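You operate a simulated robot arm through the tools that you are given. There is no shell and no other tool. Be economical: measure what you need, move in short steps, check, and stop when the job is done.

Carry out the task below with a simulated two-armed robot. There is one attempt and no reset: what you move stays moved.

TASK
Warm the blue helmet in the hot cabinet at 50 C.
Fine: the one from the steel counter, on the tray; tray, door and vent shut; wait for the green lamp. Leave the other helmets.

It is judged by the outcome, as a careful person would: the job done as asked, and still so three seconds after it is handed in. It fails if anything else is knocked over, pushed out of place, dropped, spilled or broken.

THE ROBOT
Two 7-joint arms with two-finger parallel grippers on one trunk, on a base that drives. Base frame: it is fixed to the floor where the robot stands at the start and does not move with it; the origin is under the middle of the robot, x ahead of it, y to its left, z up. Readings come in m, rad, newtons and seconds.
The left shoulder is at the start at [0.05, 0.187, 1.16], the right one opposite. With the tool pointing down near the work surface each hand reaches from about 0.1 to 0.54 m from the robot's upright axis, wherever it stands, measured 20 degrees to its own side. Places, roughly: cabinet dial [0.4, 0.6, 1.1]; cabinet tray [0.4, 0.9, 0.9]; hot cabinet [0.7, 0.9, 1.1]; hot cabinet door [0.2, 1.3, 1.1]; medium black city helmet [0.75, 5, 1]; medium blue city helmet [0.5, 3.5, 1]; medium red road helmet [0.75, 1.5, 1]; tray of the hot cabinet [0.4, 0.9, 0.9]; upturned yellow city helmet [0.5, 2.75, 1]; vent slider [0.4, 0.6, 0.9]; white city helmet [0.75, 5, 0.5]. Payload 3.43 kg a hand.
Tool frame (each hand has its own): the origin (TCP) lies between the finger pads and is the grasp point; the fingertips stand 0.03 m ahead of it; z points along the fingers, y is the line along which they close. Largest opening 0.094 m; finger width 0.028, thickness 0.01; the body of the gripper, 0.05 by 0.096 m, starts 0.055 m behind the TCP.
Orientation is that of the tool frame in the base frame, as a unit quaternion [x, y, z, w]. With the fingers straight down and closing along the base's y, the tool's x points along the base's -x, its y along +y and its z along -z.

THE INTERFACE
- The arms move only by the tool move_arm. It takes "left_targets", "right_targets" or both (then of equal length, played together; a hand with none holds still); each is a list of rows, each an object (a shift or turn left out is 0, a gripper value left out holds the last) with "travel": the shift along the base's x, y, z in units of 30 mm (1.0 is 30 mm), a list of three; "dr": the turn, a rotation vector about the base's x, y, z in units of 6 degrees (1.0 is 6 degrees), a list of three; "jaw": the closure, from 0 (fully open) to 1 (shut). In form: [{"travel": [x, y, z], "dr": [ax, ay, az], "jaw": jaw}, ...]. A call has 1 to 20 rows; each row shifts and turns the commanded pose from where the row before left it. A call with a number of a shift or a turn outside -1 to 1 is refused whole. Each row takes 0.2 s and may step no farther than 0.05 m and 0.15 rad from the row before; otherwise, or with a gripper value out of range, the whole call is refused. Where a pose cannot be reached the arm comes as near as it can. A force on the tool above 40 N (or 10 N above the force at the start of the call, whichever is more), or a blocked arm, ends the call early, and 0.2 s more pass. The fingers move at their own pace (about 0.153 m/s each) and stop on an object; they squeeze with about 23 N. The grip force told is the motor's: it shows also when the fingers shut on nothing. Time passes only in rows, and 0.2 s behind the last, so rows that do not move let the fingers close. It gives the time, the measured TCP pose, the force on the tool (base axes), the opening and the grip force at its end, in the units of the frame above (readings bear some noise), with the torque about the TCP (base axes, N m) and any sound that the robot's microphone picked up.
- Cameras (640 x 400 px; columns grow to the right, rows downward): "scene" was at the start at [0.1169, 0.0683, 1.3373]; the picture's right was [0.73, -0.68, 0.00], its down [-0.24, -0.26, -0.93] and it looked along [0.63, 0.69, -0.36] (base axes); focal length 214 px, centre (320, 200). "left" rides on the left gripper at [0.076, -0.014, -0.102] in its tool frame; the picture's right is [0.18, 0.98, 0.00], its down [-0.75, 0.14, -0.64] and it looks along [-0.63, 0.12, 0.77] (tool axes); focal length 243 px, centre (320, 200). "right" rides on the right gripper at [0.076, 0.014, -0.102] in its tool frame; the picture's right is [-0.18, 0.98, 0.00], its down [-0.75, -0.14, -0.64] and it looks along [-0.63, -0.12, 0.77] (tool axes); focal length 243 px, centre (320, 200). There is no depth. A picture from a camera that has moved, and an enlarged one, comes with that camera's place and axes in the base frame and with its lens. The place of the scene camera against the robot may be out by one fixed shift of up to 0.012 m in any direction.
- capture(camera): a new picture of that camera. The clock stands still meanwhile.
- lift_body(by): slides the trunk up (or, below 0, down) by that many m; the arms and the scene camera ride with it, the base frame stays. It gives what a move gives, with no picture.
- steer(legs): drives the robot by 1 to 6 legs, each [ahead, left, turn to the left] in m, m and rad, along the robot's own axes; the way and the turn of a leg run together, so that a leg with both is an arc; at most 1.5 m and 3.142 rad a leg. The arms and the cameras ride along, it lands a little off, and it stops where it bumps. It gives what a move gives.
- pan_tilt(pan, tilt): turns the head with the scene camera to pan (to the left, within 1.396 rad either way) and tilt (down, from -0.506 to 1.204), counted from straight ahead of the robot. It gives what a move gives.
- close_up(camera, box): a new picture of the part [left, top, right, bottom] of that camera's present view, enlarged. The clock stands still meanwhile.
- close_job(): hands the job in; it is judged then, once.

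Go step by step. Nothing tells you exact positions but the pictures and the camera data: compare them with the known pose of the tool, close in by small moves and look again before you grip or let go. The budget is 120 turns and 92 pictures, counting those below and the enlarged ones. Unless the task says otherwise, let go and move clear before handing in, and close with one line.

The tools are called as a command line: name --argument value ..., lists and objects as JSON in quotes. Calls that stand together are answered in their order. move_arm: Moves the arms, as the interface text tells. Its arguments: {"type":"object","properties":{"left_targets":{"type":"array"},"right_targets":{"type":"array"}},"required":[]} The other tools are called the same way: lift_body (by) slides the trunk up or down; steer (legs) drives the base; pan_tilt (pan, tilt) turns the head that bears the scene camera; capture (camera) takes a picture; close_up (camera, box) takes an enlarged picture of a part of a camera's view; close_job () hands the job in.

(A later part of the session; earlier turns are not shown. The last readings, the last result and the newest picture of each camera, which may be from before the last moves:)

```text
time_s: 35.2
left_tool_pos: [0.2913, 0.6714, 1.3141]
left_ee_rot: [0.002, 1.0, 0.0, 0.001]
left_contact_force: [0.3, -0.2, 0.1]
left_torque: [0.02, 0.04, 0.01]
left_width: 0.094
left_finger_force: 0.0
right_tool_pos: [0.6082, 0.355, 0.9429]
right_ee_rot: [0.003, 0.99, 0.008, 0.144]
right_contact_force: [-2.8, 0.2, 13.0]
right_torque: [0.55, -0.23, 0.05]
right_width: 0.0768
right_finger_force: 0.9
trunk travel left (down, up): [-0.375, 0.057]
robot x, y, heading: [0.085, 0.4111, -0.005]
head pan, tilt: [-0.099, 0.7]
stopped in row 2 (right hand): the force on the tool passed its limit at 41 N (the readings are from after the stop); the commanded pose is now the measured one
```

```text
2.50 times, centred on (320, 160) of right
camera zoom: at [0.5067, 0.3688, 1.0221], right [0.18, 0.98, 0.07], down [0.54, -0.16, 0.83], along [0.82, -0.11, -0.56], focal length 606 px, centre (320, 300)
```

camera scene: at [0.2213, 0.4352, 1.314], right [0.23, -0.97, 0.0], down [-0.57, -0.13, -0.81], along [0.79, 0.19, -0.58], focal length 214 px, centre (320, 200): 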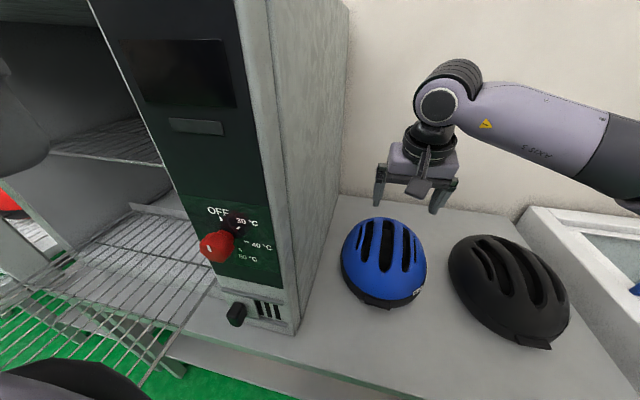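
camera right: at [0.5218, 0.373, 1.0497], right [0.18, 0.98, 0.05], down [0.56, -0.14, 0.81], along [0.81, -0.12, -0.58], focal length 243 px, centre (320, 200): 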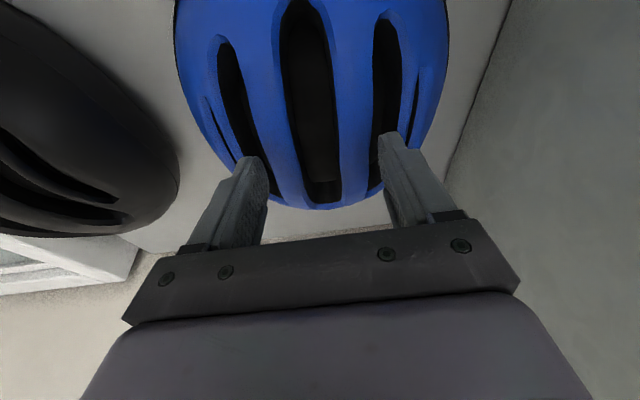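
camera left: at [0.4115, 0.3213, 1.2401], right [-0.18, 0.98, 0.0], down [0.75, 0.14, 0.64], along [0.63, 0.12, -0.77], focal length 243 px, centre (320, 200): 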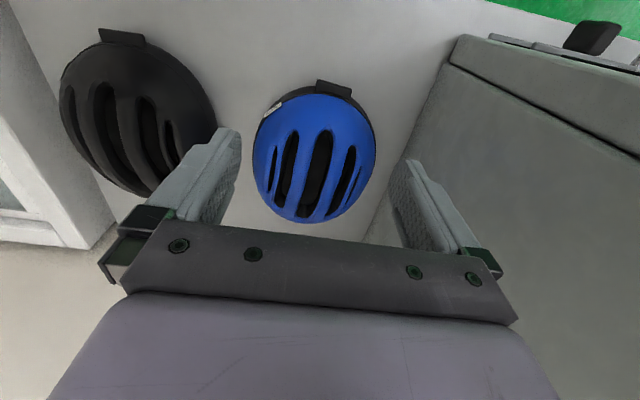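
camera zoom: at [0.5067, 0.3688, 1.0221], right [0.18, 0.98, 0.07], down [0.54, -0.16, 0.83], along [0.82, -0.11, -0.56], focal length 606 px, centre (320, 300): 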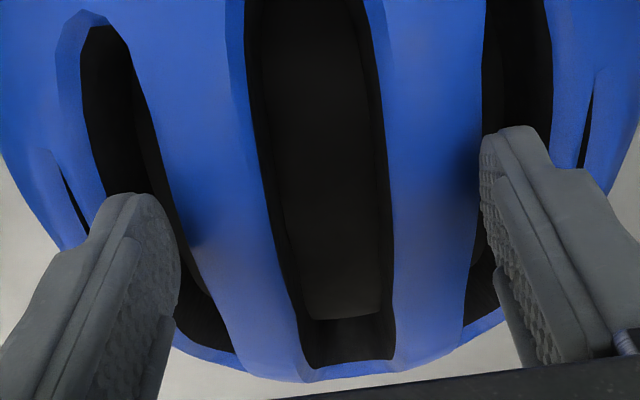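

The tips are now about 9 mm below the ridge tops. I try closing here and see at what opening the fingers stop.

move_arm --right_targets '[{"jaw": 0.4}, {"jaw": 0.4}, {"jaw": 0.4}]'

close_up --camera "right" --box '[200, 80, 440, 240]'

```text
time_s: 36.0
left_tool_pos: [0.2884, 0.6721, 1.317]
left_ee_rot: [0.002, 1.0, 0.0, 0.002]
left_contact_force: [0.4, 0.3, 0.3]
left_torque: [0.0, 0.01, -0.01]
left_width: 0.094
left_finger_force: 0.1
right_tool_pos: [0.6088, 0.3551, 0.9443]
right_ee_rot: [0.003, 0.99, 0.007, 0.144]
right_contact_force: [5.0, 1.1, 22.1]
right_torque: [1.27, -0.63, 0.08]
right_width: 0.0745
right_finger_force: 15.5
trunk travel left (down, up): [-0.375, 0.057]
robot x, y, heading: [0.0818, 0.4177, -0.003]
head pan, tilt: [-0.099, 0.7]
```

```text
2.50 times, centred on (320, 160) of right
camera zoom: at [0.5061, 0.3686, 1.0224], right [0.18, 0.98, 0.07], down [0.54, -0.16, 0.83], along [0.82, -0.11, -0.56], focal length 606 px, centre (320, 300)
```

zoom: 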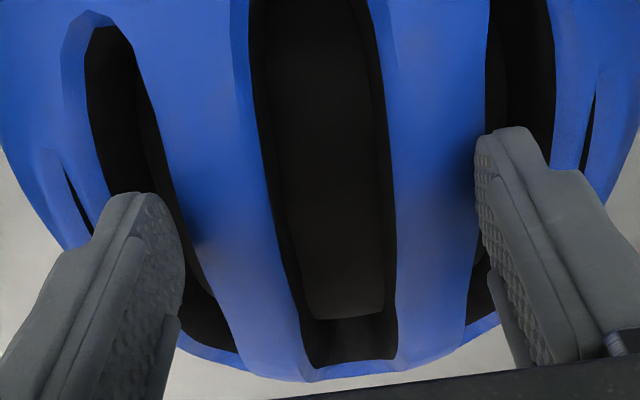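

The fingers stopped at 0.0745 with force, so they bear on the ridges. I squeeze fully and lift a few millimetres as a test.

move_arm --right_targets '[{"jaw": 1.0}, {"jaw": 1.0}, {"travel": [0, 0, 0.3]}, {"travel": [0, 0, 0.3]}]'

capture --camera "scene"

```text
time_s: 37.0
left_tool_pos: [0.2924, 0.6716, 1.3153]
left_ee_rot: [0.001, 1.0, 0.0, -0.001]
left_contact_force: [-0.6, 1.0, -0.3]
left_torque: [0.01, 0.01, -0.02]
left_width: 0.094
left_finger_force: 0.0
right_tool_pos: [0.6068, 0.3526, 0.9558]
right_ee_rot: [0.002, 0.991, 0.004, 0.136]
right_contact_force: [0.2, -0.8, -3.3]
right_torque: [-0.06, 0.23, 0.02]
right_width: 0.0247
right_finger_force: 23.1
trunk travel left (down, up): [-0.375, 0.057]
robot x, y, heading: [0.0822, 0.4137, -0.007]
head pan, tilt: [-0.099, 0.7]
```

```text
57 pictures are left
camera scene: at [0.2206, 0.4064, 1.3068], right [-0.1, -0.99, 0.0], down [-0.64, 0.07, -0.76], along [0.76, -0.08, -0.64], focal length 214 px, centre (320, 200)
```

scene: 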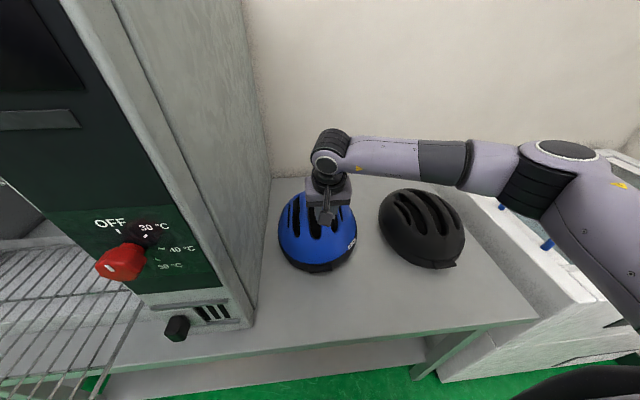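

The fingers slipped in to 0.0247 yet the hand carries about 3 N: it may have one ridge pinched. I look closely.

close_up --camera "right" --box '[200, 60, 440, 240]'

close_up --camera "scene" --box '[260, 120, 400, 290]'

```text
2.22 times, centred on (320, 150) of right
camera zoom: at [0.506, 0.3679, 1.0353], right [0.18, 0.98, 0.06], down [0.55, -0.15, 0.82], along [0.81, -0.12, -0.57], focal length 539 px, centre (320, 311)
```

zoom: 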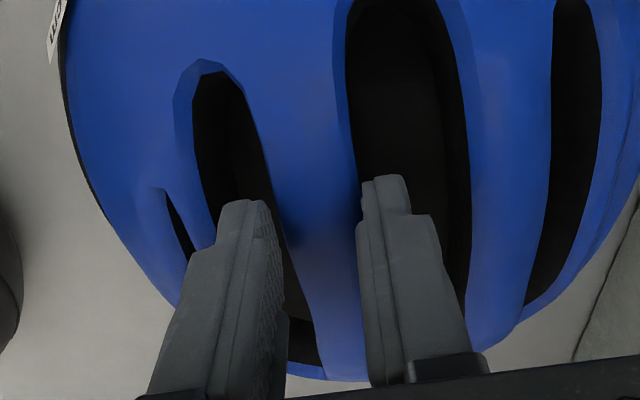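

```text
2.35 times, centred on (330, 205) of scene
camera zoom: at [0.2206, 0.4064, 1.3068], right [-0.1, -0.99, 0.0], down [-0.64, 0.07, -0.76], along [0.76, -0.08, -0.64], focal length 505 px, centre (296, 188)
```

zoom: 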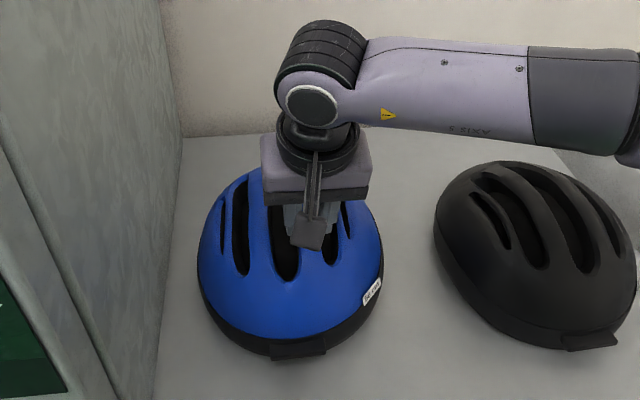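

The fingers pinch the ridge between the -y slot and the middle slot. I set it down, open slightly, go deeper and pinch again for a firmer hold.

move_arm --right_targets '[{"travel": [0, 0, -0.4]}, {"jaw": 0.64}, {"jaw": 0.64}, {"travel": [0, 0, -0.2]}, {"travel": [0, 0, -0.2]}]'

close_up --camera "right" --box '[200, 60, 440, 240]'

```text
time_s: 38.4
left_tool_pos: [0.2911, 0.6714, 1.3159]
left_ee_rot: [0.002, 1.0, -0.001, 0.001]
left_contact_force: [0.4, -0.9, -0.7]
left_torque: [0.01, 0.01, 0.03]
left_width: 0.0939
left_finger_force: 0.1
right_tool_pos: [0.6106, 0.3544, 0.9445]
right_ee_rot: [0.004, 0.989, 0.009, 0.15]
right_contact_force: [-2.4, -1.9, 14.9]
right_torque: [-0.27, -0.18, -0.15]
right_width: 0.0348
right_finger_force: 1.0
trunk travel left (down, up): [-0.375, 0.057]
robot x, y, heading: [0.0825, 0.4133, 0.0]
head pan, tilt: [-0.099, 0.7]
stopped in row 5 (right hand): the force on the tool passed its limit at 42 N (the readings are from after the stop); the commanded pose is now the measured one
```

```text
2.22 times, centred on (320, 150) of right
camera zoom: at [0.5085, 0.3689, 1.0219], right [0.18, 0.98, 0.07], down [0.53, -0.16, 0.83], along [0.83, -0.11, -0.55], focal length 539 px, centre (320, 311)
```

zoom: 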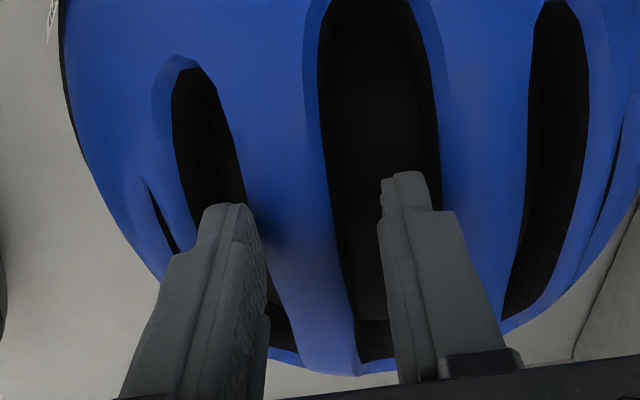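

The tip bottoms out here, so this is the depth available. I pinch again, lift slowly and check.

move_arm --right_targets '[{"travel": [0, 0, 0.03], "jaw": 1.0}, {"jaw": 1.0}, {"jaw": 1.0}, {"travel": [0, 0, 0.3]}, {"travel": [0, 0, 0.4]}, {"travel": [0, 0, 0.5]}, {"travel": [0, 0, 0]}]'

close_up --camera "right" --box '[120, 0, 520, 240]'

close_up --camera "scene" --box '[230, 120, 400, 290]'

```text
time_s: 40.0
left_tool_pos: [0.2912, 0.6725, 1.3157]
left_ee_rot: [0.002, 1.0, 0.0, 0.0]
left_contact_force: [-0.7, 0.7, 0.1]
left_torque: [-0.04, -0.01, 0.02]
left_width: 0.0939
left_finger_force: 0.0
right_tool_pos: [0.6112, 0.3553, 0.9783]
right_ee_rot: [0.002, 0.989, 0.007, 0.146]
right_contact_force: [-0.1, 0.3, 0.0]
right_torque: [0.04, 0.0, 0.0]
right_width: 0.0001
right_finger_force: 22.6
trunk travel left (down, up): [-0.375, 0.057]
robot x, y, heading: [0.0796, 0.414, -0.005]
head pan, tilt: [-0.099, 0.7]
```

```text
1.60 times, centred on (320, 120) of right
camera zoom: at [0.5078, 0.3685, 1.0555], right [0.18, 0.98, 0.07], down [0.54, -0.16, 0.83], along [0.82, -0.11, -0.55], focal length 388 px, centre (320, 328)
```

zoom: 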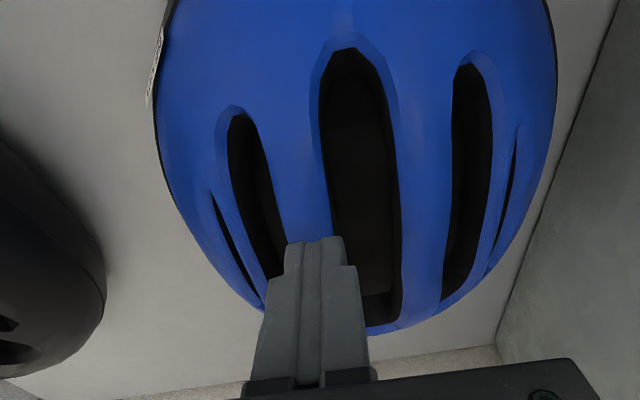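

```text
2.35 times, centred on (315, 205) of scene
camera zoom: at [0.2198, 0.4062, 1.3073], right [-0.1, -0.99, 0.0], down [-0.64, 0.07, -0.77], along [0.76, -0.08, -0.64], focal length 505 px, centre (332, 188)
```

zoom: 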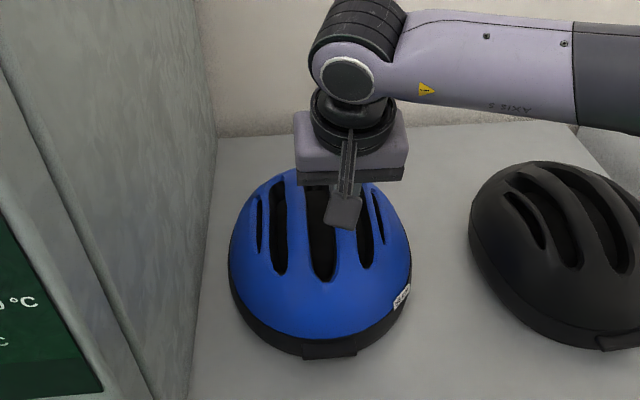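

It slipped off: the pinch was too shallow. The helmet now has that ridge at y≈0.355, side slot 0.335, middle slot 0.377. I roll the hand 12° to suit the slope of the ridge, open to 0.034 and look again.

move_arm --right_targets '[{"travel": [-0.3, 0, 0.6], "jaw": 0.64}, {"travel": [-0.3, -0.1, 0], "dr": [1, 0, -0.25]}, {"travel": [0, 0, 0], "dr": [1, 0, -0.25]}, {"travel": [0, 0, -0.6]}, {"travel": [0, 0, -0.2]}]'

close_up --camera "right" --box '[160, 20, 480, 240]'

close_up --camera "scene" --box '[260, 150, 360, 250]'

```text
time_s: 41.2
left_tool_pos: [0.2925, 0.6716, 1.315]
left_ee_rot: [0.001, 1.0, 0.0, 0.0]
left_contact_force: [0.7, -0.4, 0.3]
left_torque: [0.02, 0.0, 0.0]
left_width: 0.0939
left_finger_force: 0.1
right_tool_pos: [0.5933, 0.3507, 0.9727]
right_ee_rot: [0.045, 0.982, 0.108, 0.146]
right_contact_force: [-1.4, -0.5, 0.7]
right_torque: [0.01, 0.01, 0.0]
right_width: 0.0336
right_finger_force: 0.0
trunk travel left (down, up): [-0.375, 0.057]
robot x, y, heading: [0.0831, 0.4119, -0.007]
head pan, tilt: [-0.099, 0.7]
```

```text
1.82 times, centred on (320, 130) of right
camera zoom: at [0.4908, 0.3545, 1.0518], right [0.23, 0.93, 0.27], down [0.52, -0.35, 0.78], along [0.82, -0.04, -0.57], focal length 441 px, centre (320, 327)
```

zoom: 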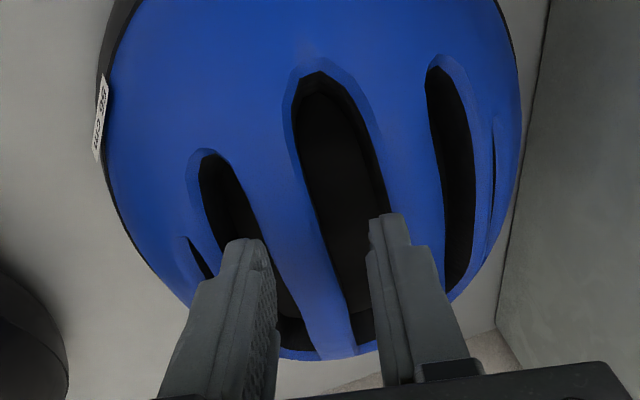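

```text
4.00 times, centred on (310, 200) of scene
camera zoom: at [0.2198, 0.4062, 1.3073], right [-0.1, -0.99, 0.0], down [-0.64, 0.07, -0.76], along [0.76, -0.08, -0.64], focal length 858 px, centre (360, 200)
```

zoom: 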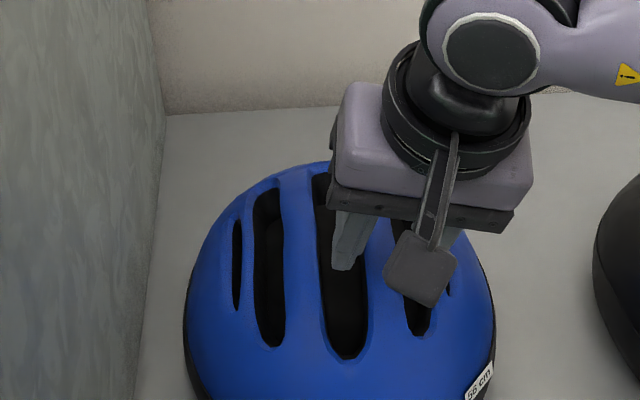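

Side slot y≈0.332, ridge 0.350, middle slot 0.371 at the fingers. I shift 3 mm to -y and lower in small steps.

move_arm --right_targets '[{"travel": [0, -0.1, -0.3]}, {"travel": [0, 0, -0.3]}, {"travel": [0, 0, -0.2]}, {"travel": [0, 0, -0.2]}, {"travel": [0, 0, -0.2]}]'

close_up --camera "right" --box '[160, 20, 480, 240]'

```text
time_s: 42.4
left_tool_pos: [0.2896, 0.6698, 1.3155]
left_ee_rot: [0.002, 1.0, 0.0, 0.001]
left_contact_force: [-0.2, 1.3, -0.2]
left_torque: [-0.02, -0.01, -0.01]
left_width: 0.0938
left_finger_force: 0.0
right_tool_pos: [0.5926, 0.3496, 0.9397]
right_ee_rot: [0.045, 0.982, 0.108, 0.147]
right_contact_force: [-3.2, -3.0, 14.9]
right_torque: [-0.31, -0.22, -0.13]
right_width: 0.0339
right_finger_force: 0.1
trunk travel left (down, up): [-0.375, 0.057]
robot x, y, heading: [0.0838, 0.4189, -0.004]
head pan, tilt: [-0.099, 0.7]
```

```text
1.82 times, centred on (320, 130) of right
camera zoom: at [0.4907, 0.3521, 1.0183], right [0.23, 0.93, 0.27], down [0.52, -0.36, 0.78], along [0.83, -0.04, -0.56], focal length 441 px, centre (320, 327)
```

zoom: 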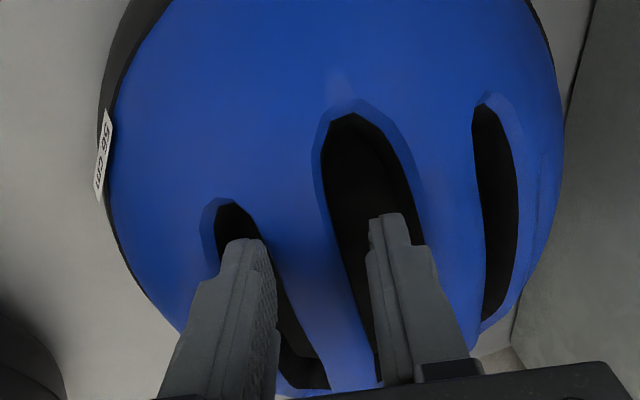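

The side finger bottoms at the same depth (about 12 mm into the slot). With the roll matched to the ridge I try the pinch now.

move_arm --right_targets '[{"jaw": 0.75}, {"jaw": 0.8}, {"jaw": 1.0}, {"jaw": 1.0}]'

close_up --camera "right" --box '[160, 20, 480, 240]'

```text
time_s: 43.4
left_tool_pos: [0.2868, 0.6728, 1.3175]
left_ee_rot: [0.002, 1.0, -0.001, 0.001]
left_contact_force: [0.0, -1.1, 0.2]
left_torque: [0.01, 0.0, 0.01]
left_width: 0.0942
left_finger_force: 0.2
right_tool_pos: [0.5898, 0.352, 0.9388]
right_ee_rot: [0.043, 0.982, 0.11, 0.148]
right_contact_force: [-4.7, 5.2, 22.8]
right_torque: [0.26, -0.37, 0.17]
right_width: 0.0001
right_finger_force: 23.1
trunk travel left (down, up): [-0.375, 0.057]
robot x, y, heading: [0.0783, 0.415, -0.005]
head pan, tilt: [-0.099, 0.7]
```

```text
1.82 times, centred on (320, 130) of right
camera zoom: at [0.4888, 0.3544, 1.0185], right [0.23, 0.93, 0.28], down [0.52, -0.36, 0.78], along [0.82, -0.03, -0.56], focal length 441 px, centre (320, 327)
```

zoom: 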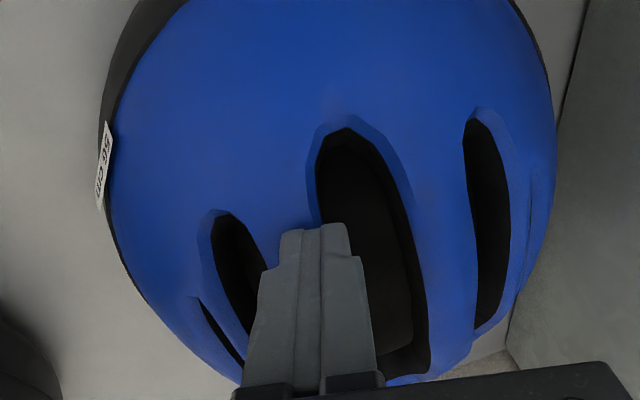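

It closed to nothing on top of the ridge: the helmet's surface is really at z≈0.911, about 25 mm lower than I assumed. I lift, reopen and measure anew with that height.

move_arm --right_targets '[{"travel": [0, 0, 0.8]}, {"travel": [0, 0, 0.5], "jaw": 0.6}, {"jaw": 0.6}]'

close_up --camera "right" --box '[160, 20, 480, 240]'

close_up --camera "scene" --box '[250, 150, 370, 270]'

```text
time_s: 44.2
left_tool_pos: [0.2915, 0.6716, 1.316]
left_ee_rot: [0.002, 1.0, 0.0, 0.0]
left_contact_force: [-0.6, 0.0, -0.4]
left_torque: [-0.01, -0.03, 0.0]
left_width: 0.0943
left_finger_force: 0.1
right_tool_pos: [0.5912, 0.3485, 0.9743]
right_ee_rot: [0.045, 0.982, 0.108, 0.146]
right_contact_force: [0.1, -0.5, 0.3]
right_torque: [-0.05, 0.01, -0.02]
right_width: 0.0377
right_finger_force: 0.0
trunk travel left (down, up): [-0.375, 0.057]
robot x, y, heading: [0.0845, 0.4126, -0.003]
head pan, tilt: [-0.099, 0.7]
```

```text
1.82 times, centred on (320, 130) of right
camera zoom: at [0.4905, 0.3514, 1.0536], right [0.23, 0.93, 0.27], down [0.52, -0.35, 0.78], along [0.82, -0.04, -0.57], focal length 441 px, centre (320, 327)
```

zoom: 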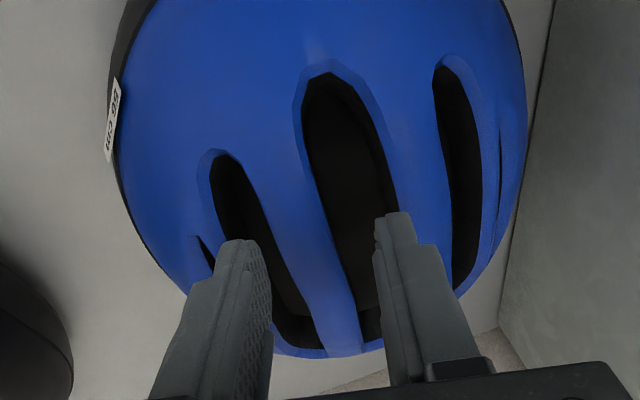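

```text
3.33 times, centred on (310, 210) of scene
camera zoom: at [0.2197, 0.4062, 1.3073], right [-0.1, -0.99, 0.0], down [-0.64, 0.07, -0.77], along [0.76, -0.08, -0.64], focal length 715 px, centre (353, 167)
```

zoom: 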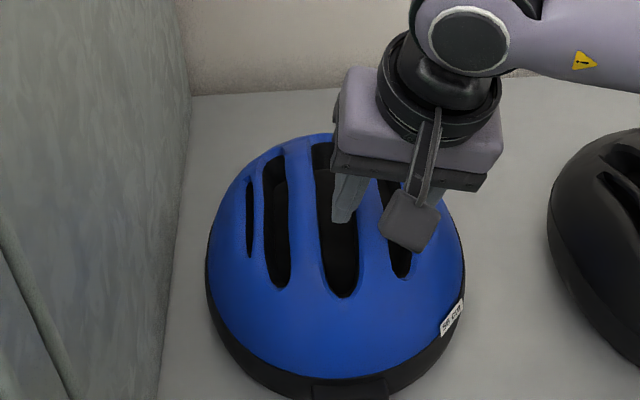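

With the right height: side slot y≈0.329, ridge 0.350, middle slot 0.3755, slots from x 0.575 to 0.74. I move to x 0.608, just above contact, and check before going in along the tool axis.

move_arm --right_targets '[{"travel": [0.3, -0.04, -0.4], "dr": [0, 0, 0.3]}, {"travel": [0.27, -0.04, -0.4], "dr": [0, 0, 0.3]}, {"travel": [0, 0, -0.25]}]'

close_up --camera "right" --box '[160, 20, 480, 240]'

```text
time_s: 45.0
left_tool_pos: [0.2907, 0.6721, 1.3151]
left_ee_rot: [0.001, 1.0, 0.0, 0.001]
left_contact_force: [-0.1, 0.9, -0.5]
left_torque: [-0.02, -0.02, 0.05]
left_width: 0.0941
left_finger_force: 0.0
right_tool_pos: [0.6094, 0.3455, 0.9434]
right_ee_rot: [0.014, 0.984, 0.11, 0.142]
right_contact_force: [0.2, -0.6, -0.3]
right_torque: [0.03, 0.04, 0.02]
right_width: 0.0375
right_finger_force: 0.1
trunk travel left (down, up): [-0.375, 0.057]
robot x, y, heading: [0.0819, 0.4136, 0.002]
head pan, tilt: [-0.099, 0.7]
```

```text
1.82 times, centred on (320, 130) of right
camera zoom: at [0.5078, 0.3431, 1.0228], right [0.17, 0.95, 0.27], down [0.54, -0.32, 0.78], along [0.82, 0.01, -0.57], focal length 441 px, centre (320, 327)
```

zoom: 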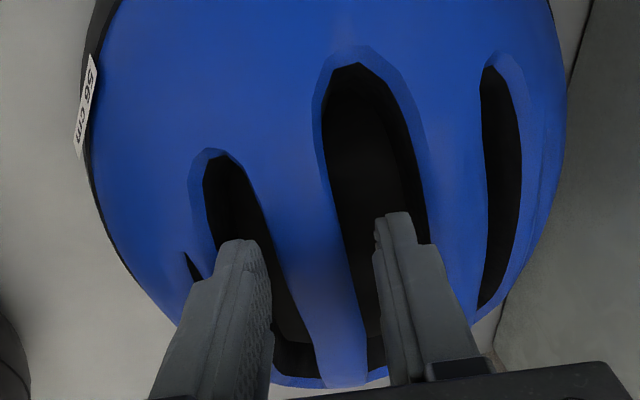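

Both tips lie over their slots with no contact yet. I go in along the tool axis.

move_arm --right_targets '[{"travel": [0.05, 0.03, -0.2]}, {"travel": [0.05, 0.03, -0.2]}, {"travel": [0.05, 0.03, -0.2]}, {"travel": [0.05, 0.03, -0.2]}]'

close_up --camera "right" --box '[160, 20, 480, 240]'

```text
time_s: 46.0
left_tool_pos: [0.2915, 0.6717, 1.3164]
left_ee_rot: [0.002, 1.0, 0.0, -0.001]
left_contact_force: [0.2, -0.5, 0.3]
left_torque: [-0.01, -0.03, -0.02]
left_width: 0.0937
left_finger_force: 0.1
right_tool_pos: [0.6164, 0.3503, 0.9197]
right_ee_rot: [0.013, 0.984, 0.112, 0.141]
right_contact_force: [1.0, -0.1, 0.1]
right_torque: [0.03, 0.01, -0.01]
right_width: 0.0377
right_finger_force: 0.0
trunk travel left (down, up): [-0.375, 0.057]
robot x, y, heading: [0.0818, 0.415, -0.007]
head pan, tilt: [-0.099, 0.7]
```

```text
1.82 times, centred on (320, 130) of right
camera zoom: at [0.514, 0.3464, 0.9989], right [0.17, 0.95, 0.27], down [0.54, -0.32, 0.78], along [0.82, 0.01, -0.57], focal length 441 px, centre (320, 327)
```

zoom: 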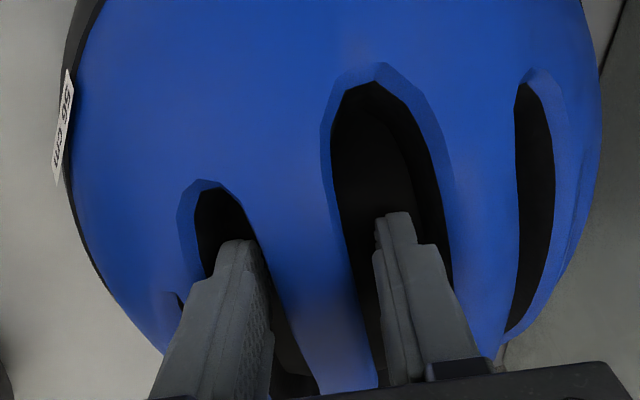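

In freely to z 0.920 with no contact. I go a little deeper and pinch.

move_arm --right_targets '[{"travel": [0.05, 0.04, -0.2]}, {"travel": [0.03, 0.02, -0.13]}, {"jaw": 0.8}, {"jaw": 1.0}, {"jaw": 1.0}]'

```text
time_s: 47.2
left_tool_pos: [0.2914, 0.6726, 1.3154]
left_ee_rot: [0.003, 1.0, 0.001, 0.0]
left_contact_force: [0.5, -0.1, -0.5]
left_torque: [0.03, -0.01, 0.0]
left_width: 0.0942
left_finger_force: 0.2
right_tool_pos: [0.6172, 0.3521, 0.91]
right_ee_rot: [0.013, 0.983, 0.113, 0.142]
right_contact_force: [0.5, 0.8, 2.2]
right_torque: [0.01, -0.54, 0.29]
right_width: 0.0292
right_finger_force: 23.3
trunk travel left (down, up): [-0.375, 0.057]
robot x, y, heading: [0.0836, 0.4153, -0.004]
head pan, tilt: [-0.099, 0.7]
```

The ridge is pinched firmly at 0.029. I lift and check.

move_arm --right_targets '[{"travel": [0, 0, 0.4]}, {"travel": [0, 0, 0.5]}, {"travel": [0, 0, 0.8]}, {"travel": [0, 0, 0.8]}, {"travel": [0, 0, 0.5]}, {"travel": [0, 0, 0]}]'

capture --camera "scene"

```text
time_s: 48.6
left_tool_pos: [0.2917, 0.6719, 1.3158]
left_ee_rot: [0.002, 1.0, 0.0, 0.0]
left_contact_force: [-0.6, -0.1, -0.2]
left_torque: [0.02, -0.01, 0.03]
left_width: 0.094
left_finger_force: 0.0
right_tool_pos: [0.6188, 0.3519, 0.9986]
right_ee_rot: [0.014, 0.984, 0.11, 0.141]
right_contact_force: [-0.2, -1.0, -3.1]
right_torque: [-0.07, 0.24, -0.02]
right_width: 0.0293
right_finger_force: 23.1
trunk travel left (down, up): [-0.375, 0.057]
robot x, y, heading: [0.082, 0.4158, -0.006]
head pan, tilt: [-0.099, 0.7]
```

```text
43 pictures are left
camera scene: at [0.2202, 0.4061, 1.3073], right [-0.1, -0.99, 0.0], down [-0.64, 0.07, -0.76], along [0.76, -0.08, -0.64], focal length 214 px, centre (320, 200)
```

scene: 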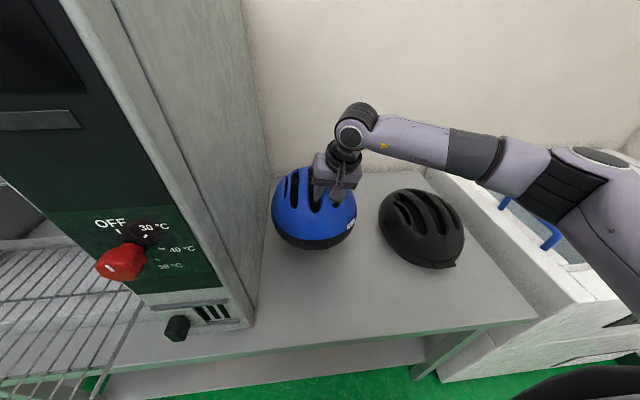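

The helmet is lifted and hangs steady. I raise it more, draw it toward me and look at the tray before driving.

move_arm --right_targets '[{"travel": [0, 0, 0.8]}, {"travel": [0, 0, 0.8]}, {"travel": [-0.5, -0.2, 0.8]}, {"travel": [-0.8, -0.2, 0.7]}, {"travel": [-0.8, -0.2, 0]}, {"travel": [-0.8, -0.2, 0]}, {"travel": [-0.8, -0.2, 0]}, {"travel": [-0.8, 0, 0]}, {"travel": [0, 0, 0]}]'

steer --legs '[[-0.28, 0, 0], [0, 0, 0.3], [0, 0, 0.31]]'

pan_tilt --pan 0.15 --tilt 0.55

capture --camera "scene"

```text
time_s: 50.6
left_tool_pos: [0.291, 0.6722, 1.316]
left_ee_rot: [0.003, 1.0, 0.0, 0.0]
left_contact_force: [-0.1, 0.8, 0.2]
left_torque: [0.02, 0.01, 0.0]
left_width: 0.0938
left_finger_force: 0.0
right_tool_pos: [0.4826, 0.322, 1.0922]
right_ee_rot: [0.015, 0.983, 0.112, 0.142]
right_contact_force: [0.4, 0.9, -2.8]
right_torque: [-0.06, 0.21, -0.03]
right_width: 0.0289
right_finger_force: 23.0
trunk travel left (down, up): [-0.375, 0.057]
robot x, y, heading: [0.08, 0.4173, -0.007]
head pan, tilt: [-0.099, 0.7]
```

```text
time_s: 54.5
left_tool_pos: [-0.176, 0.7461, 1.3166]
left_ee_rot: [-0.3, 0.954, 0.0, 0.0]
left_contact_force: [1.3, -0.1, -0.2]
left_torque: [0.0, 0.0, 0.0]
left_width: 0.0936
left_finger_force: 0.1
right_tool_pos: [0.1819, 0.5693, 1.094]
right_ee_rot: [-0.282, 0.942, 0.149, 0.102]
right_contact_force: [0.0, -0.2, -2.3]
right_torque: [-0.17, 0.14, 0.0]
right_width: 0.0288
right_finger_force: 23.5
trunk travel left (down, up): [-0.375, 0.057]
robot x, y, heading: [-0.1992, 0.4128, 0.612]
head pan, tilt: [-0.099, 0.7]
```

```text
time_s: 55.3
left_tool_pos: [-0.1736, 0.7466, 1.3163]
left_ee_rot: [-0.3, 0.954, -0.001, 0.0]
left_contact_force: [0.0, 0.8, 0.5]
left_torque: [0.02, 0.01, 0.02]
left_width: 0.094
left_finger_force: 0.1
right_tool_pos: [0.1807, 0.5696, 1.0935]
right_ee_rot: [-0.283, 0.942, 0.149, 0.101]
right_contact_force: [0.0, 0.0, -2.0]
right_torque: [-0.2, 0.11, 0.01]
right_width: 0.0292
right_finger_force: 22.9
trunk travel left (down, up): [-0.375, 0.057]
robot x, y, heading: [-0.1989, 0.4139, 0.606]
head pan, tilt: [0.15, 0.55]
```

```text
42 pictures are left
camera scene: at [-0.0903, 0.5111, 1.3204], right [0.69, -0.73, 0.0], down [-0.38, -0.36, -0.85], along [0.62, 0.59, -0.52], focal length 214 px, centre (320, 200)
```

scene: 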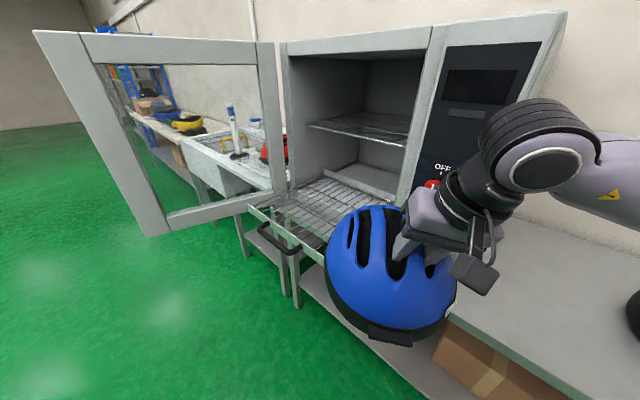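

Good view: the tray runs from x≈0.2 to inside, y≈0.75–1.13, z≈0.9, upper rack at z≈1.16. I drive left then ahead so the helmet comes over the tray, and look again.

steer --legs '[[0, 0.17, 0], [0.16, 0, 0]]'

pan_tilt --pan 0.0 --tilt 0.6

capture --camera "scene"

capture --camera "left"

```text
time_s: 58.4
left_tool_pos: [-0.1395, 0.9756, 1.3153]
left_ee_rot: [-0.3, 0.954, 0.0, 0.0]
left_contact_force: [0.5, -0.8, 0.3]
left_torque: [0.0, 0.0, -0.01]
left_width: 0.0939
left_finger_force: 0.2
right_tool_pos: [0.2166, 0.7986, 1.0934]
right_ee_rot: [-0.284, 0.942, 0.149, 0.101]
right_contact_force: [0.2, 0.8, -3.3]
right_torque: [-0.15, 0.15, 0.0]
right_width: 0.0292
right_finger_force: 23.0
trunk travel left (down, up): [-0.375, 0.057]
robot x, y, heading: [-0.1639, 0.6448, 0.607]
head pan, tilt: [0.15, 0.55]
```

```text
time_s: 59.1
left_tool_pos: [-0.1417, 0.9752, 1.3155]
left_ee_rot: [-0.3, 0.954, 0.0, 0.0]
left_contact_force: [0.4, -0.2, -0.1]
left_torque: [-0.02, -0.01, -0.01]
left_width: 0.0939
left_finger_force: 0.0
right_tool_pos: [0.2169, 0.7981, 1.0919]
right_ee_rot: [-0.284, 0.942, 0.149, 0.102]
right_contact_force: [-0.1, 0.3, -3.7]
right_torque: [-0.2, 0.14, -0.02]
right_width: 0.0292
right_finger_force: 23.3
trunk travel left (down, up): [-0.375, 0.057]
robot x, y, heading: [-0.1627, 0.6465, 0.61]
head pan, tilt: [0.0, 0.6]
```

```text
41 pictures are left
camera scene: at [-0.0488, 0.7296, 1.3159], right [0.57, -0.82, 0.0], down [-0.46, -0.32, -0.83], along [0.68, 0.47, -0.56], focal length 214 px, centre (320, 200)
```

scene: 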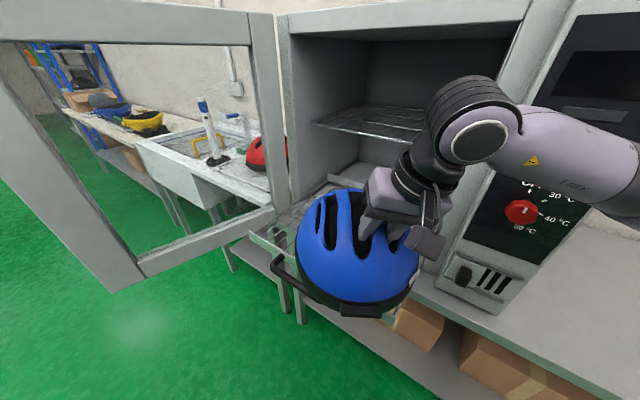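

```text
40 pictures are left
camera left: at [-0.195, 0.9205, 1.4177], right [-0.71, 0.7, 0.0], down [0.54, 0.55, 0.64], along [0.45, 0.46, -0.77], focal length 243 px, centre (320, 200)
```

left: 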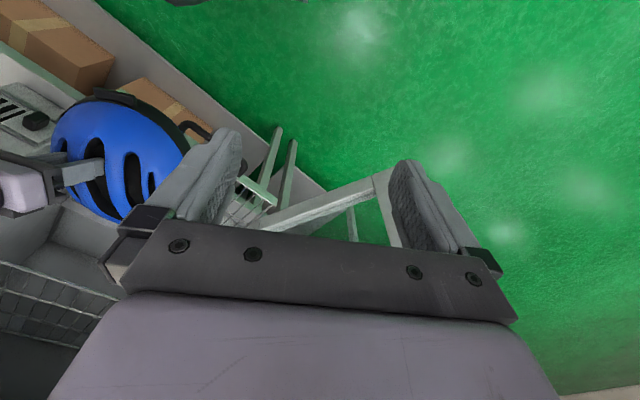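

The helmet's centre is near [0.22, 0.825]; the tray's front-left corner near [0.20, 1.14]. I move the helmet over the tray to about [0.33, 0.93] and check before lowering.

steer --legs '[[0.06, 0, 0]]'

move_arm --right_targets '[{"travel": [0.5, 0.6, 0]}, {"travel": [0.5, 0.6, 0]}, {"travel": [0.5, 0.6, 0]}, {"travel": [0.5, 0.6, 0]}, {"travel": [0, 0, -0.5]}, {"travel": [0, 0, -0.5]}, {"travel": [0, 0, 0]}]'

capture --camera "scene"

capture --camera "left"

```text
time_s: 60.1
left_tool_pos: [-0.0922, 1.0097, 1.3164]
left_ee_rot: [-0.3, 0.954, -0.001, 0.0]
left_contact_force: [-0.5, -0.1, -0.3]
left_torque: [-0.03, 0.0, -0.02]
left_width: 0.094
left_finger_force: 0.0
right_tool_pos: [0.2653, 0.8328, 1.0933]
right_ee_rot: [-0.283, 0.942, 0.149, 0.102]
right_contact_force: [0.1, 0.0, -2.4]
right_torque: [-0.17, 0.17, 0.0]
right_width: 0.029
right_finger_force: 22.8
trunk travel left (down, up): [-0.375, 0.057]
robot x, y, heading: [-0.1096, 0.6793, 0.612]
head pan, tilt: [0.0, 0.6]
```

```text
time_s: 61.7
left_tool_pos: [-0.0923, 1.0101, 1.3156]
left_ee_rot: [-0.3, 0.954, 0.0, 0.001]
left_contact_force: [0.1, 0.5, 0.0]
left_torque: [-0.01, 0.01, 0.0]
left_width: 0.0939
left_finger_force: 0.0
right_tool_pos: [0.3255, 0.9066, 1.0617]
right_ee_rot: [-0.283, 0.942, 0.149, 0.102]
right_contact_force: [-1.1, -0.8, -3.2]
right_torque: [-0.17, 0.16, -0.02]
right_width: 0.029
right_finger_force: 23.4
trunk travel left (down, up): [-0.375, 0.057]
robot x, y, heading: [-0.1186, 0.6789, 0.607]
head pan, tilt: [0.0, 0.6]
```

```text
39 pictures are left
camera scene: at [0.0001, 0.7634, 1.3159], right [0.57, -0.82, 0.0], down [-0.46, -0.32, -0.82], along [0.68, 0.47, -0.57], focal length 214 px, centre (320, 200)
```

scene: 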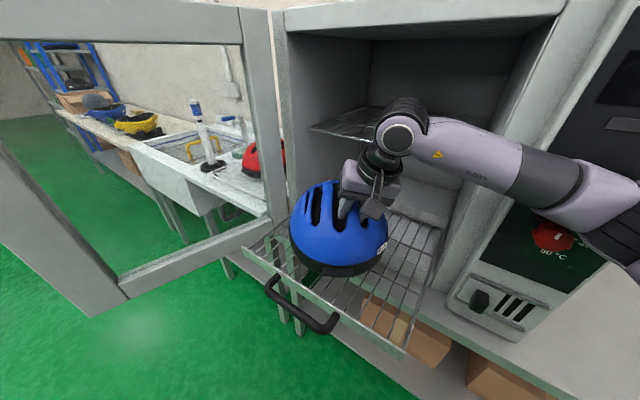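

```text
38 pictures are left
camera left: at [-0.1461, 0.9544, 1.4177], right [-0.71, 0.7, 0.0], down [0.54, 0.55, 0.64], along [0.45, 0.46, -0.77], focal length 243 px, centre (320, 200)
```

left: 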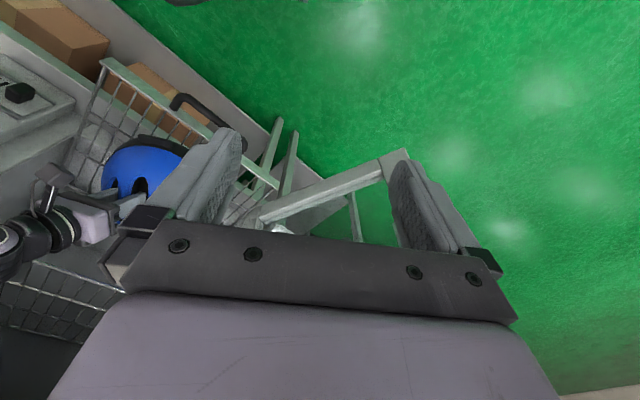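

The helmet centre is near [0.31, 0.93], over the middle of the tray (y 0.73–1.14). I lower it until the tray takes the weight.

move_arm --right_targets '[{"travel": [0, 0, -0.5]}, {"travel": [0, 0, -0.5]}, {"travel": [0, 0, -0.4]}, {"travel": [0, 0, 0]}]'

capture --camera "scene"

```text
time_s: 62.7
left_tool_pos: [-0.1043, 1.0058, 1.3171]
left_ee_rot: [-0.299, 0.954, 0.0, 0.006]
left_contact_force: [0.6, 0.2, 0.0]
left_torque: [-0.01, -0.01, -0.01]
left_width: 0.0938
left_finger_force: 0.1
right_tool_pos: [0.3158, 0.9012, 1.0265]
right_ee_rot: [-0.282, 0.942, 0.148, 0.107]
right_contact_force: [-0.1, 0.4, -4.1]
right_torque: [-0.21, 0.1, 0.02]
right_width: 0.0292
right_finger_force: 22.9
trunk travel left (down, up): [-0.375, 0.057]
robot x, y, heading: [-0.1166, 0.6773, 0.608]
head pan, tilt: [0.0, 0.6]
```

```text
37 pictures are left
camera scene: at [-0.0112, 0.759, 1.3173], right [0.57, -0.82, 0.0], down [-0.46, -0.32, -0.83], along [0.68, 0.47, -0.56], focal length 214 px, centre (320, 200)
```

scene: 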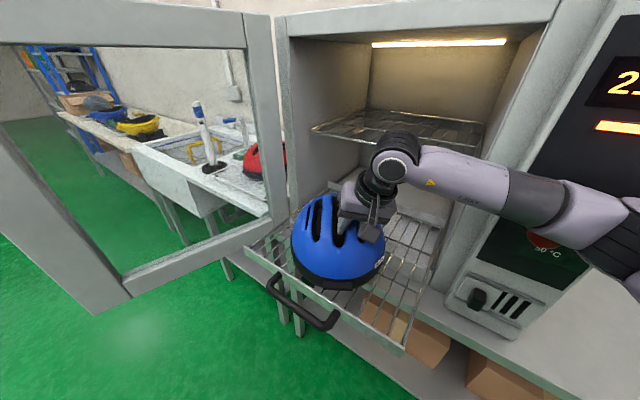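

The forearm pressed the dial knob and switched the cabinet on, so my stance is bad. I raise the helmet, back away and take a stance with less turn so the forearm stays clear of the panel.

move_arm --right_targets '[{"travel": [0, 0, 0.5]}, {"travel": [0, 0, 0.5]}, {"travel": [0, 0, 0.5]}, {"travel": [0, 0, 0]}]'

steer --legs '[[-0.15, 0, 0], [0, 0.2, 0], [0, 0, -0.31]]'

capture --camera "scene"

```text
time_s: 63.7
left_tool_pos: [-0.0917, 1.0108, 1.3156]
left_ee_rot: [-0.299, 0.954, 0.0, -0.001]
left_contact_force: [-1.1, -0.2, 0.2]
left_torque: [0.0, 0.0, -0.02]
left_width: 0.094
left_finger_force: 0.2
right_tool_pos: [0.3254, 0.9049, 1.0658]
right_ee_rot: [-0.283, 0.942, 0.149, 0.102]
right_contact_force: [0.4, -0.4, -3.6]
right_torque: [-0.16, 0.15, 0.03]
right_width: 0.0288
right_finger_force: 23.3
trunk travel left (down, up): [-0.375, 0.057]
robot x, y, heading: [-0.1183, 0.682, 0.607]
head pan, tilt: [0.0, 0.6]
```

```text
time_s: 68.0
left_tool_pos: [-0.2282, 1.0639, 1.315]
left_ee_rot: [-0.147, 0.989, 0.0, 0.0]
left_contact_force: [0.2, 0.5, 0.7]
left_torque: [0.01, -0.02, 0.01]
left_width: 0.0938
left_finger_force: 0.1
right_tool_pos: [0.1369, 0.8351, 1.066]
right_ee_rot: [-0.132, 0.975, 0.131, 0.123]
right_contact_force: [-0.8, 0.6, -3.6]
right_torque: [-0.11, 0.22, 0.0]
right_width: 0.0293
right_finger_force: 23.2
trunk travel left (down, up): [-0.375, 0.057]
robot x, y, heading: [-0.3527, 0.7567, 0.296]
head pan, tilt: [0.0, 0.6]
```

```text
36 pictures are left
camera scene: at [-0.2163, 0.8003, 1.3159], right [0.29, -0.96, 0.0], down [-0.54, -0.16, -0.82], along [0.79, 0.24, -0.57], focal length 214 px, centre (320, 200)
```

scene: 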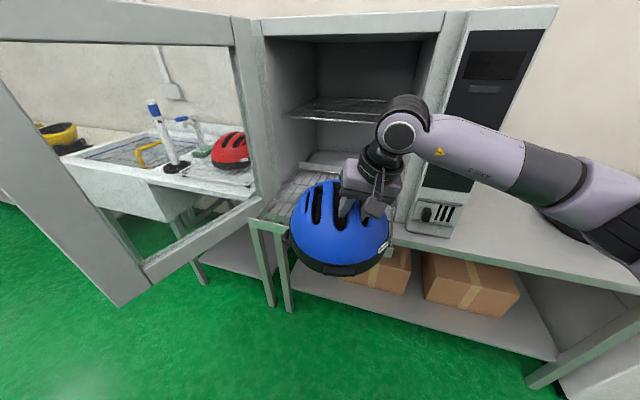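

The cabinet shows off again. From this stance I drive ahead so the helmet comes over the tray.

steer --legs '[[0.19, 0.01, 0]]'

move_arm --right_targets '[{"travel": [0, 0, -0.5]}, {"travel": [0, 0, -0.5]}, {"travel": [0, 0, -0.3]}, {"travel": [0, 0, 0]}]'

capture --camera "scene"

```text
time_s: 69.6
left_tool_pos: [-0.0466, 1.1302, 1.3151]
left_ee_rot: [-0.147, 0.989, 0.0, 0.0]
left_contact_force: [1.5, -0.6, 1.0]
left_torque: [-0.02, 0.02, 0.01]
left_width: 0.0943
left_finger_force: 0.1
right_tool_pos: [0.3178, 0.9016, 1.0656]
right_ee_rot: [-0.133, 0.975, 0.131, 0.123]
right_contact_force: [0.7, -1.1, -3.5]
right_torque: [-0.12, 0.22, 0.0]
right_width: 0.0293
right_finger_force: 23.3
trunk travel left (down, up): [-0.375, 0.057]
robot x, y, heading: [-0.1722, 0.8286, 0.298]
head pan, tilt: [0.0, 0.6]
```

```text
time_s: 70.6
left_tool_pos: [-0.0484, 1.1293, 1.3167]
left_ee_rot: [-0.148, 0.989, -0.001, 0.001]
left_contact_force: [0.2, 1.2, -0.4]
left_torque: [-0.01, 0.01, -0.01]
left_width: 0.0941
left_finger_force: 0.1
right_tool_pos: [0.3173, 0.9013, 1.0266]
right_ee_rot: [-0.133, 0.975, 0.131, 0.124]
right_contact_force: [0.3, 0.8, -2.3]
right_torque: [-0.14, 0.23, -0.04]
right_width: 0.0291
right_finger_force: 22.8
trunk travel left (down, up): [-0.375, 0.057]
robot x, y, heading: [-0.172, 0.8256, 0.299]
head pan, tilt: [0.0, 0.6]
```

```text
35 pictures are left
camera scene: at [-0.0365, 0.8658, 1.3159], right [0.29, -0.96, 0.0], down [-0.54, -0.16, -0.82], along [0.79, 0.24, -0.57], focal length 214 px, centre (320, 200)
```

scene: 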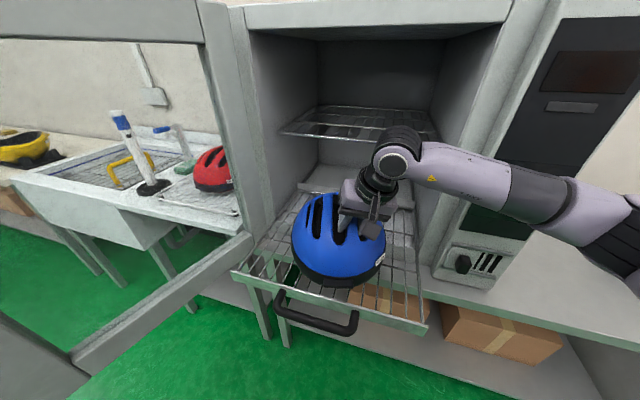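

No contact with the panel this time, and the helmet is centred over the tray. I lower until the tray bears it.

move_arm --right_targets '[{"travel": [0, 0, -0.3]}, {"travel": [0, 0, -0.3]}, {"travel": [0, 0, -0.3]}, {"travel": [0, 0, 0]}]'

```text
time_s: 71.6
left_tool_pos: [-0.0493, 1.1302, 1.315]
left_ee_rot: [-0.147, 0.989, 0.001, 0.0]
left_contact_force: [-0.9, 0.2, 0.4]
left_torque: [-0.02, -0.02, 0.0]
left_width: 0.0938
left_finger_force: 0.0
right_tool_pos: [0.317, 0.9011, 1.0005]
right_ee_rot: [-0.134, 0.974, 0.132, 0.125]
right_contact_force: [-1.1, -1.4, 2.8]
right_torque: [0.14, -0.68, -0.03]
right_width: 0.029
right_finger_force: 23.5
trunk travel left (down, up): [-0.375, 0.057]
robot x, y, heading: [-0.1714, 0.8259, 0.295]
head pan, tilt: [0.0, 0.6]
```

The tray takes the weight at z≈1.00. I settle slightly, open the fingers just enough and draw out along the tool axis.

move_arm --right_targets '[{"travel": [0, 0, -0.15]}, {"jaw": 0.62}, {"jaw": 0.6}, {"jaw": 0.6}]'

close_up --camera "right" --box '[160, 20, 480, 240]'

```text
time_s: 72.6
left_tool_pos: [-0.0483, 1.1304, 1.3151]
left_ee_rot: [-0.147, 0.989, 0.0, 0.0]
left_contact_force: [-0.9, -0.1, -0.2]
left_torque: [0.01, -0.01, 0.0]
left_width: 0.0939
left_finger_force: 0.0
right_tool_pos: [0.3159, 0.9007, 0.9955]
right_ee_rot: [-0.134, 0.974, 0.132, 0.123]
right_contact_force: [-0.4, 0.8, 0.1]
right_torque: [-0.01, 0.01, 0.0]
right_width: 0.0373
right_finger_force: 0.1
trunk travel left (down, up): [-0.375, 0.057]
robot x, y, heading: [-0.172, 0.8266, 0.293]
head pan, tilt: [0.0, 0.6]
```

```text
1.82 times, centred on (320, 130) of right
camera zoom: at [0.2203, 0.8678, 1.0744], right [-0.12, 0.96, 0.27], down [0.61, -0.15, 0.78], along [0.78, 0.25, -0.57], focal length 441 px, centre (320, 327)
```

zoom: 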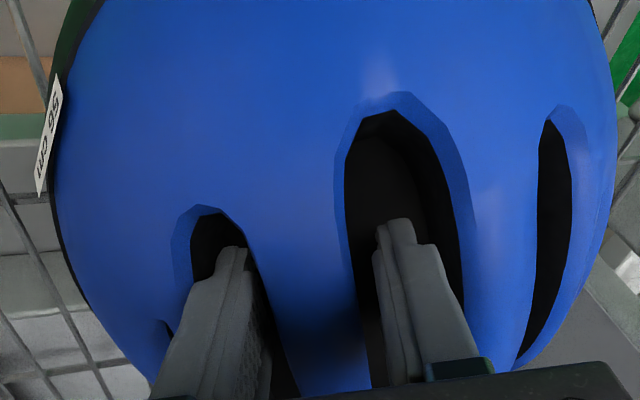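

Released with space on both sides. I withdraw along the tool axis.

move_arm --right_targets '[{"travel": [-0.1, -0.14, 0.47]}, {"travel": [-0.1, -0.14, 0.47]}, {"travel": [-0.14, -0.2, 0.62]}, {"travel": [-0.2, -0.28, 0.9]}, {"travel": [-0.4, -0.2, 0.9]}, {"travel": [-0.8, 0, 0.6]}, {"travel": [-0.9, 0, 0.3]}, {"travel": [-0.9, 0, 0.3]}]'

capture --camera "scene"

```text
time_s: 74.4
left_tool_pos: [-0.0477, 1.1292, 1.3155]
left_ee_rot: [-0.147, 0.989, 0.001, 0.001]
left_contact_force: [0.5, 0.2, 0.2]
left_torque: [0.01, 0.01, 0.0]
left_width: 0.094
left_finger_force: 0.1
right_tool_pos: [0.2107, 0.8717, 1.1321]
right_ee_rot: [-0.132, 0.975, 0.131, 0.124]
right_contact_force: [-0.7, 0.0, -0.8]
right_torque: [-0.01, 0.02, 0.0]
right_width: 0.0376
right_finger_force: 0.0
trunk travel left (down, up): [-0.375, 0.057]
robot x, y, heading: [-0.1717, 0.8247, 0.293]
head pan, tilt: [0.0, 0.6]
```

```text
33 pictures are left
camera scene: at [-0.0371, 0.8659, 1.316], right [0.29, -0.96, 0.0], down [-0.54, -0.17, -0.83], along [0.79, 0.24, -0.56], focal length 214 px, centre (320, 200)
```

scene: 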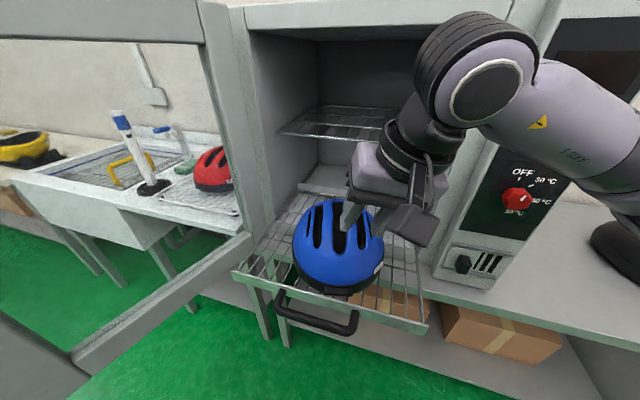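

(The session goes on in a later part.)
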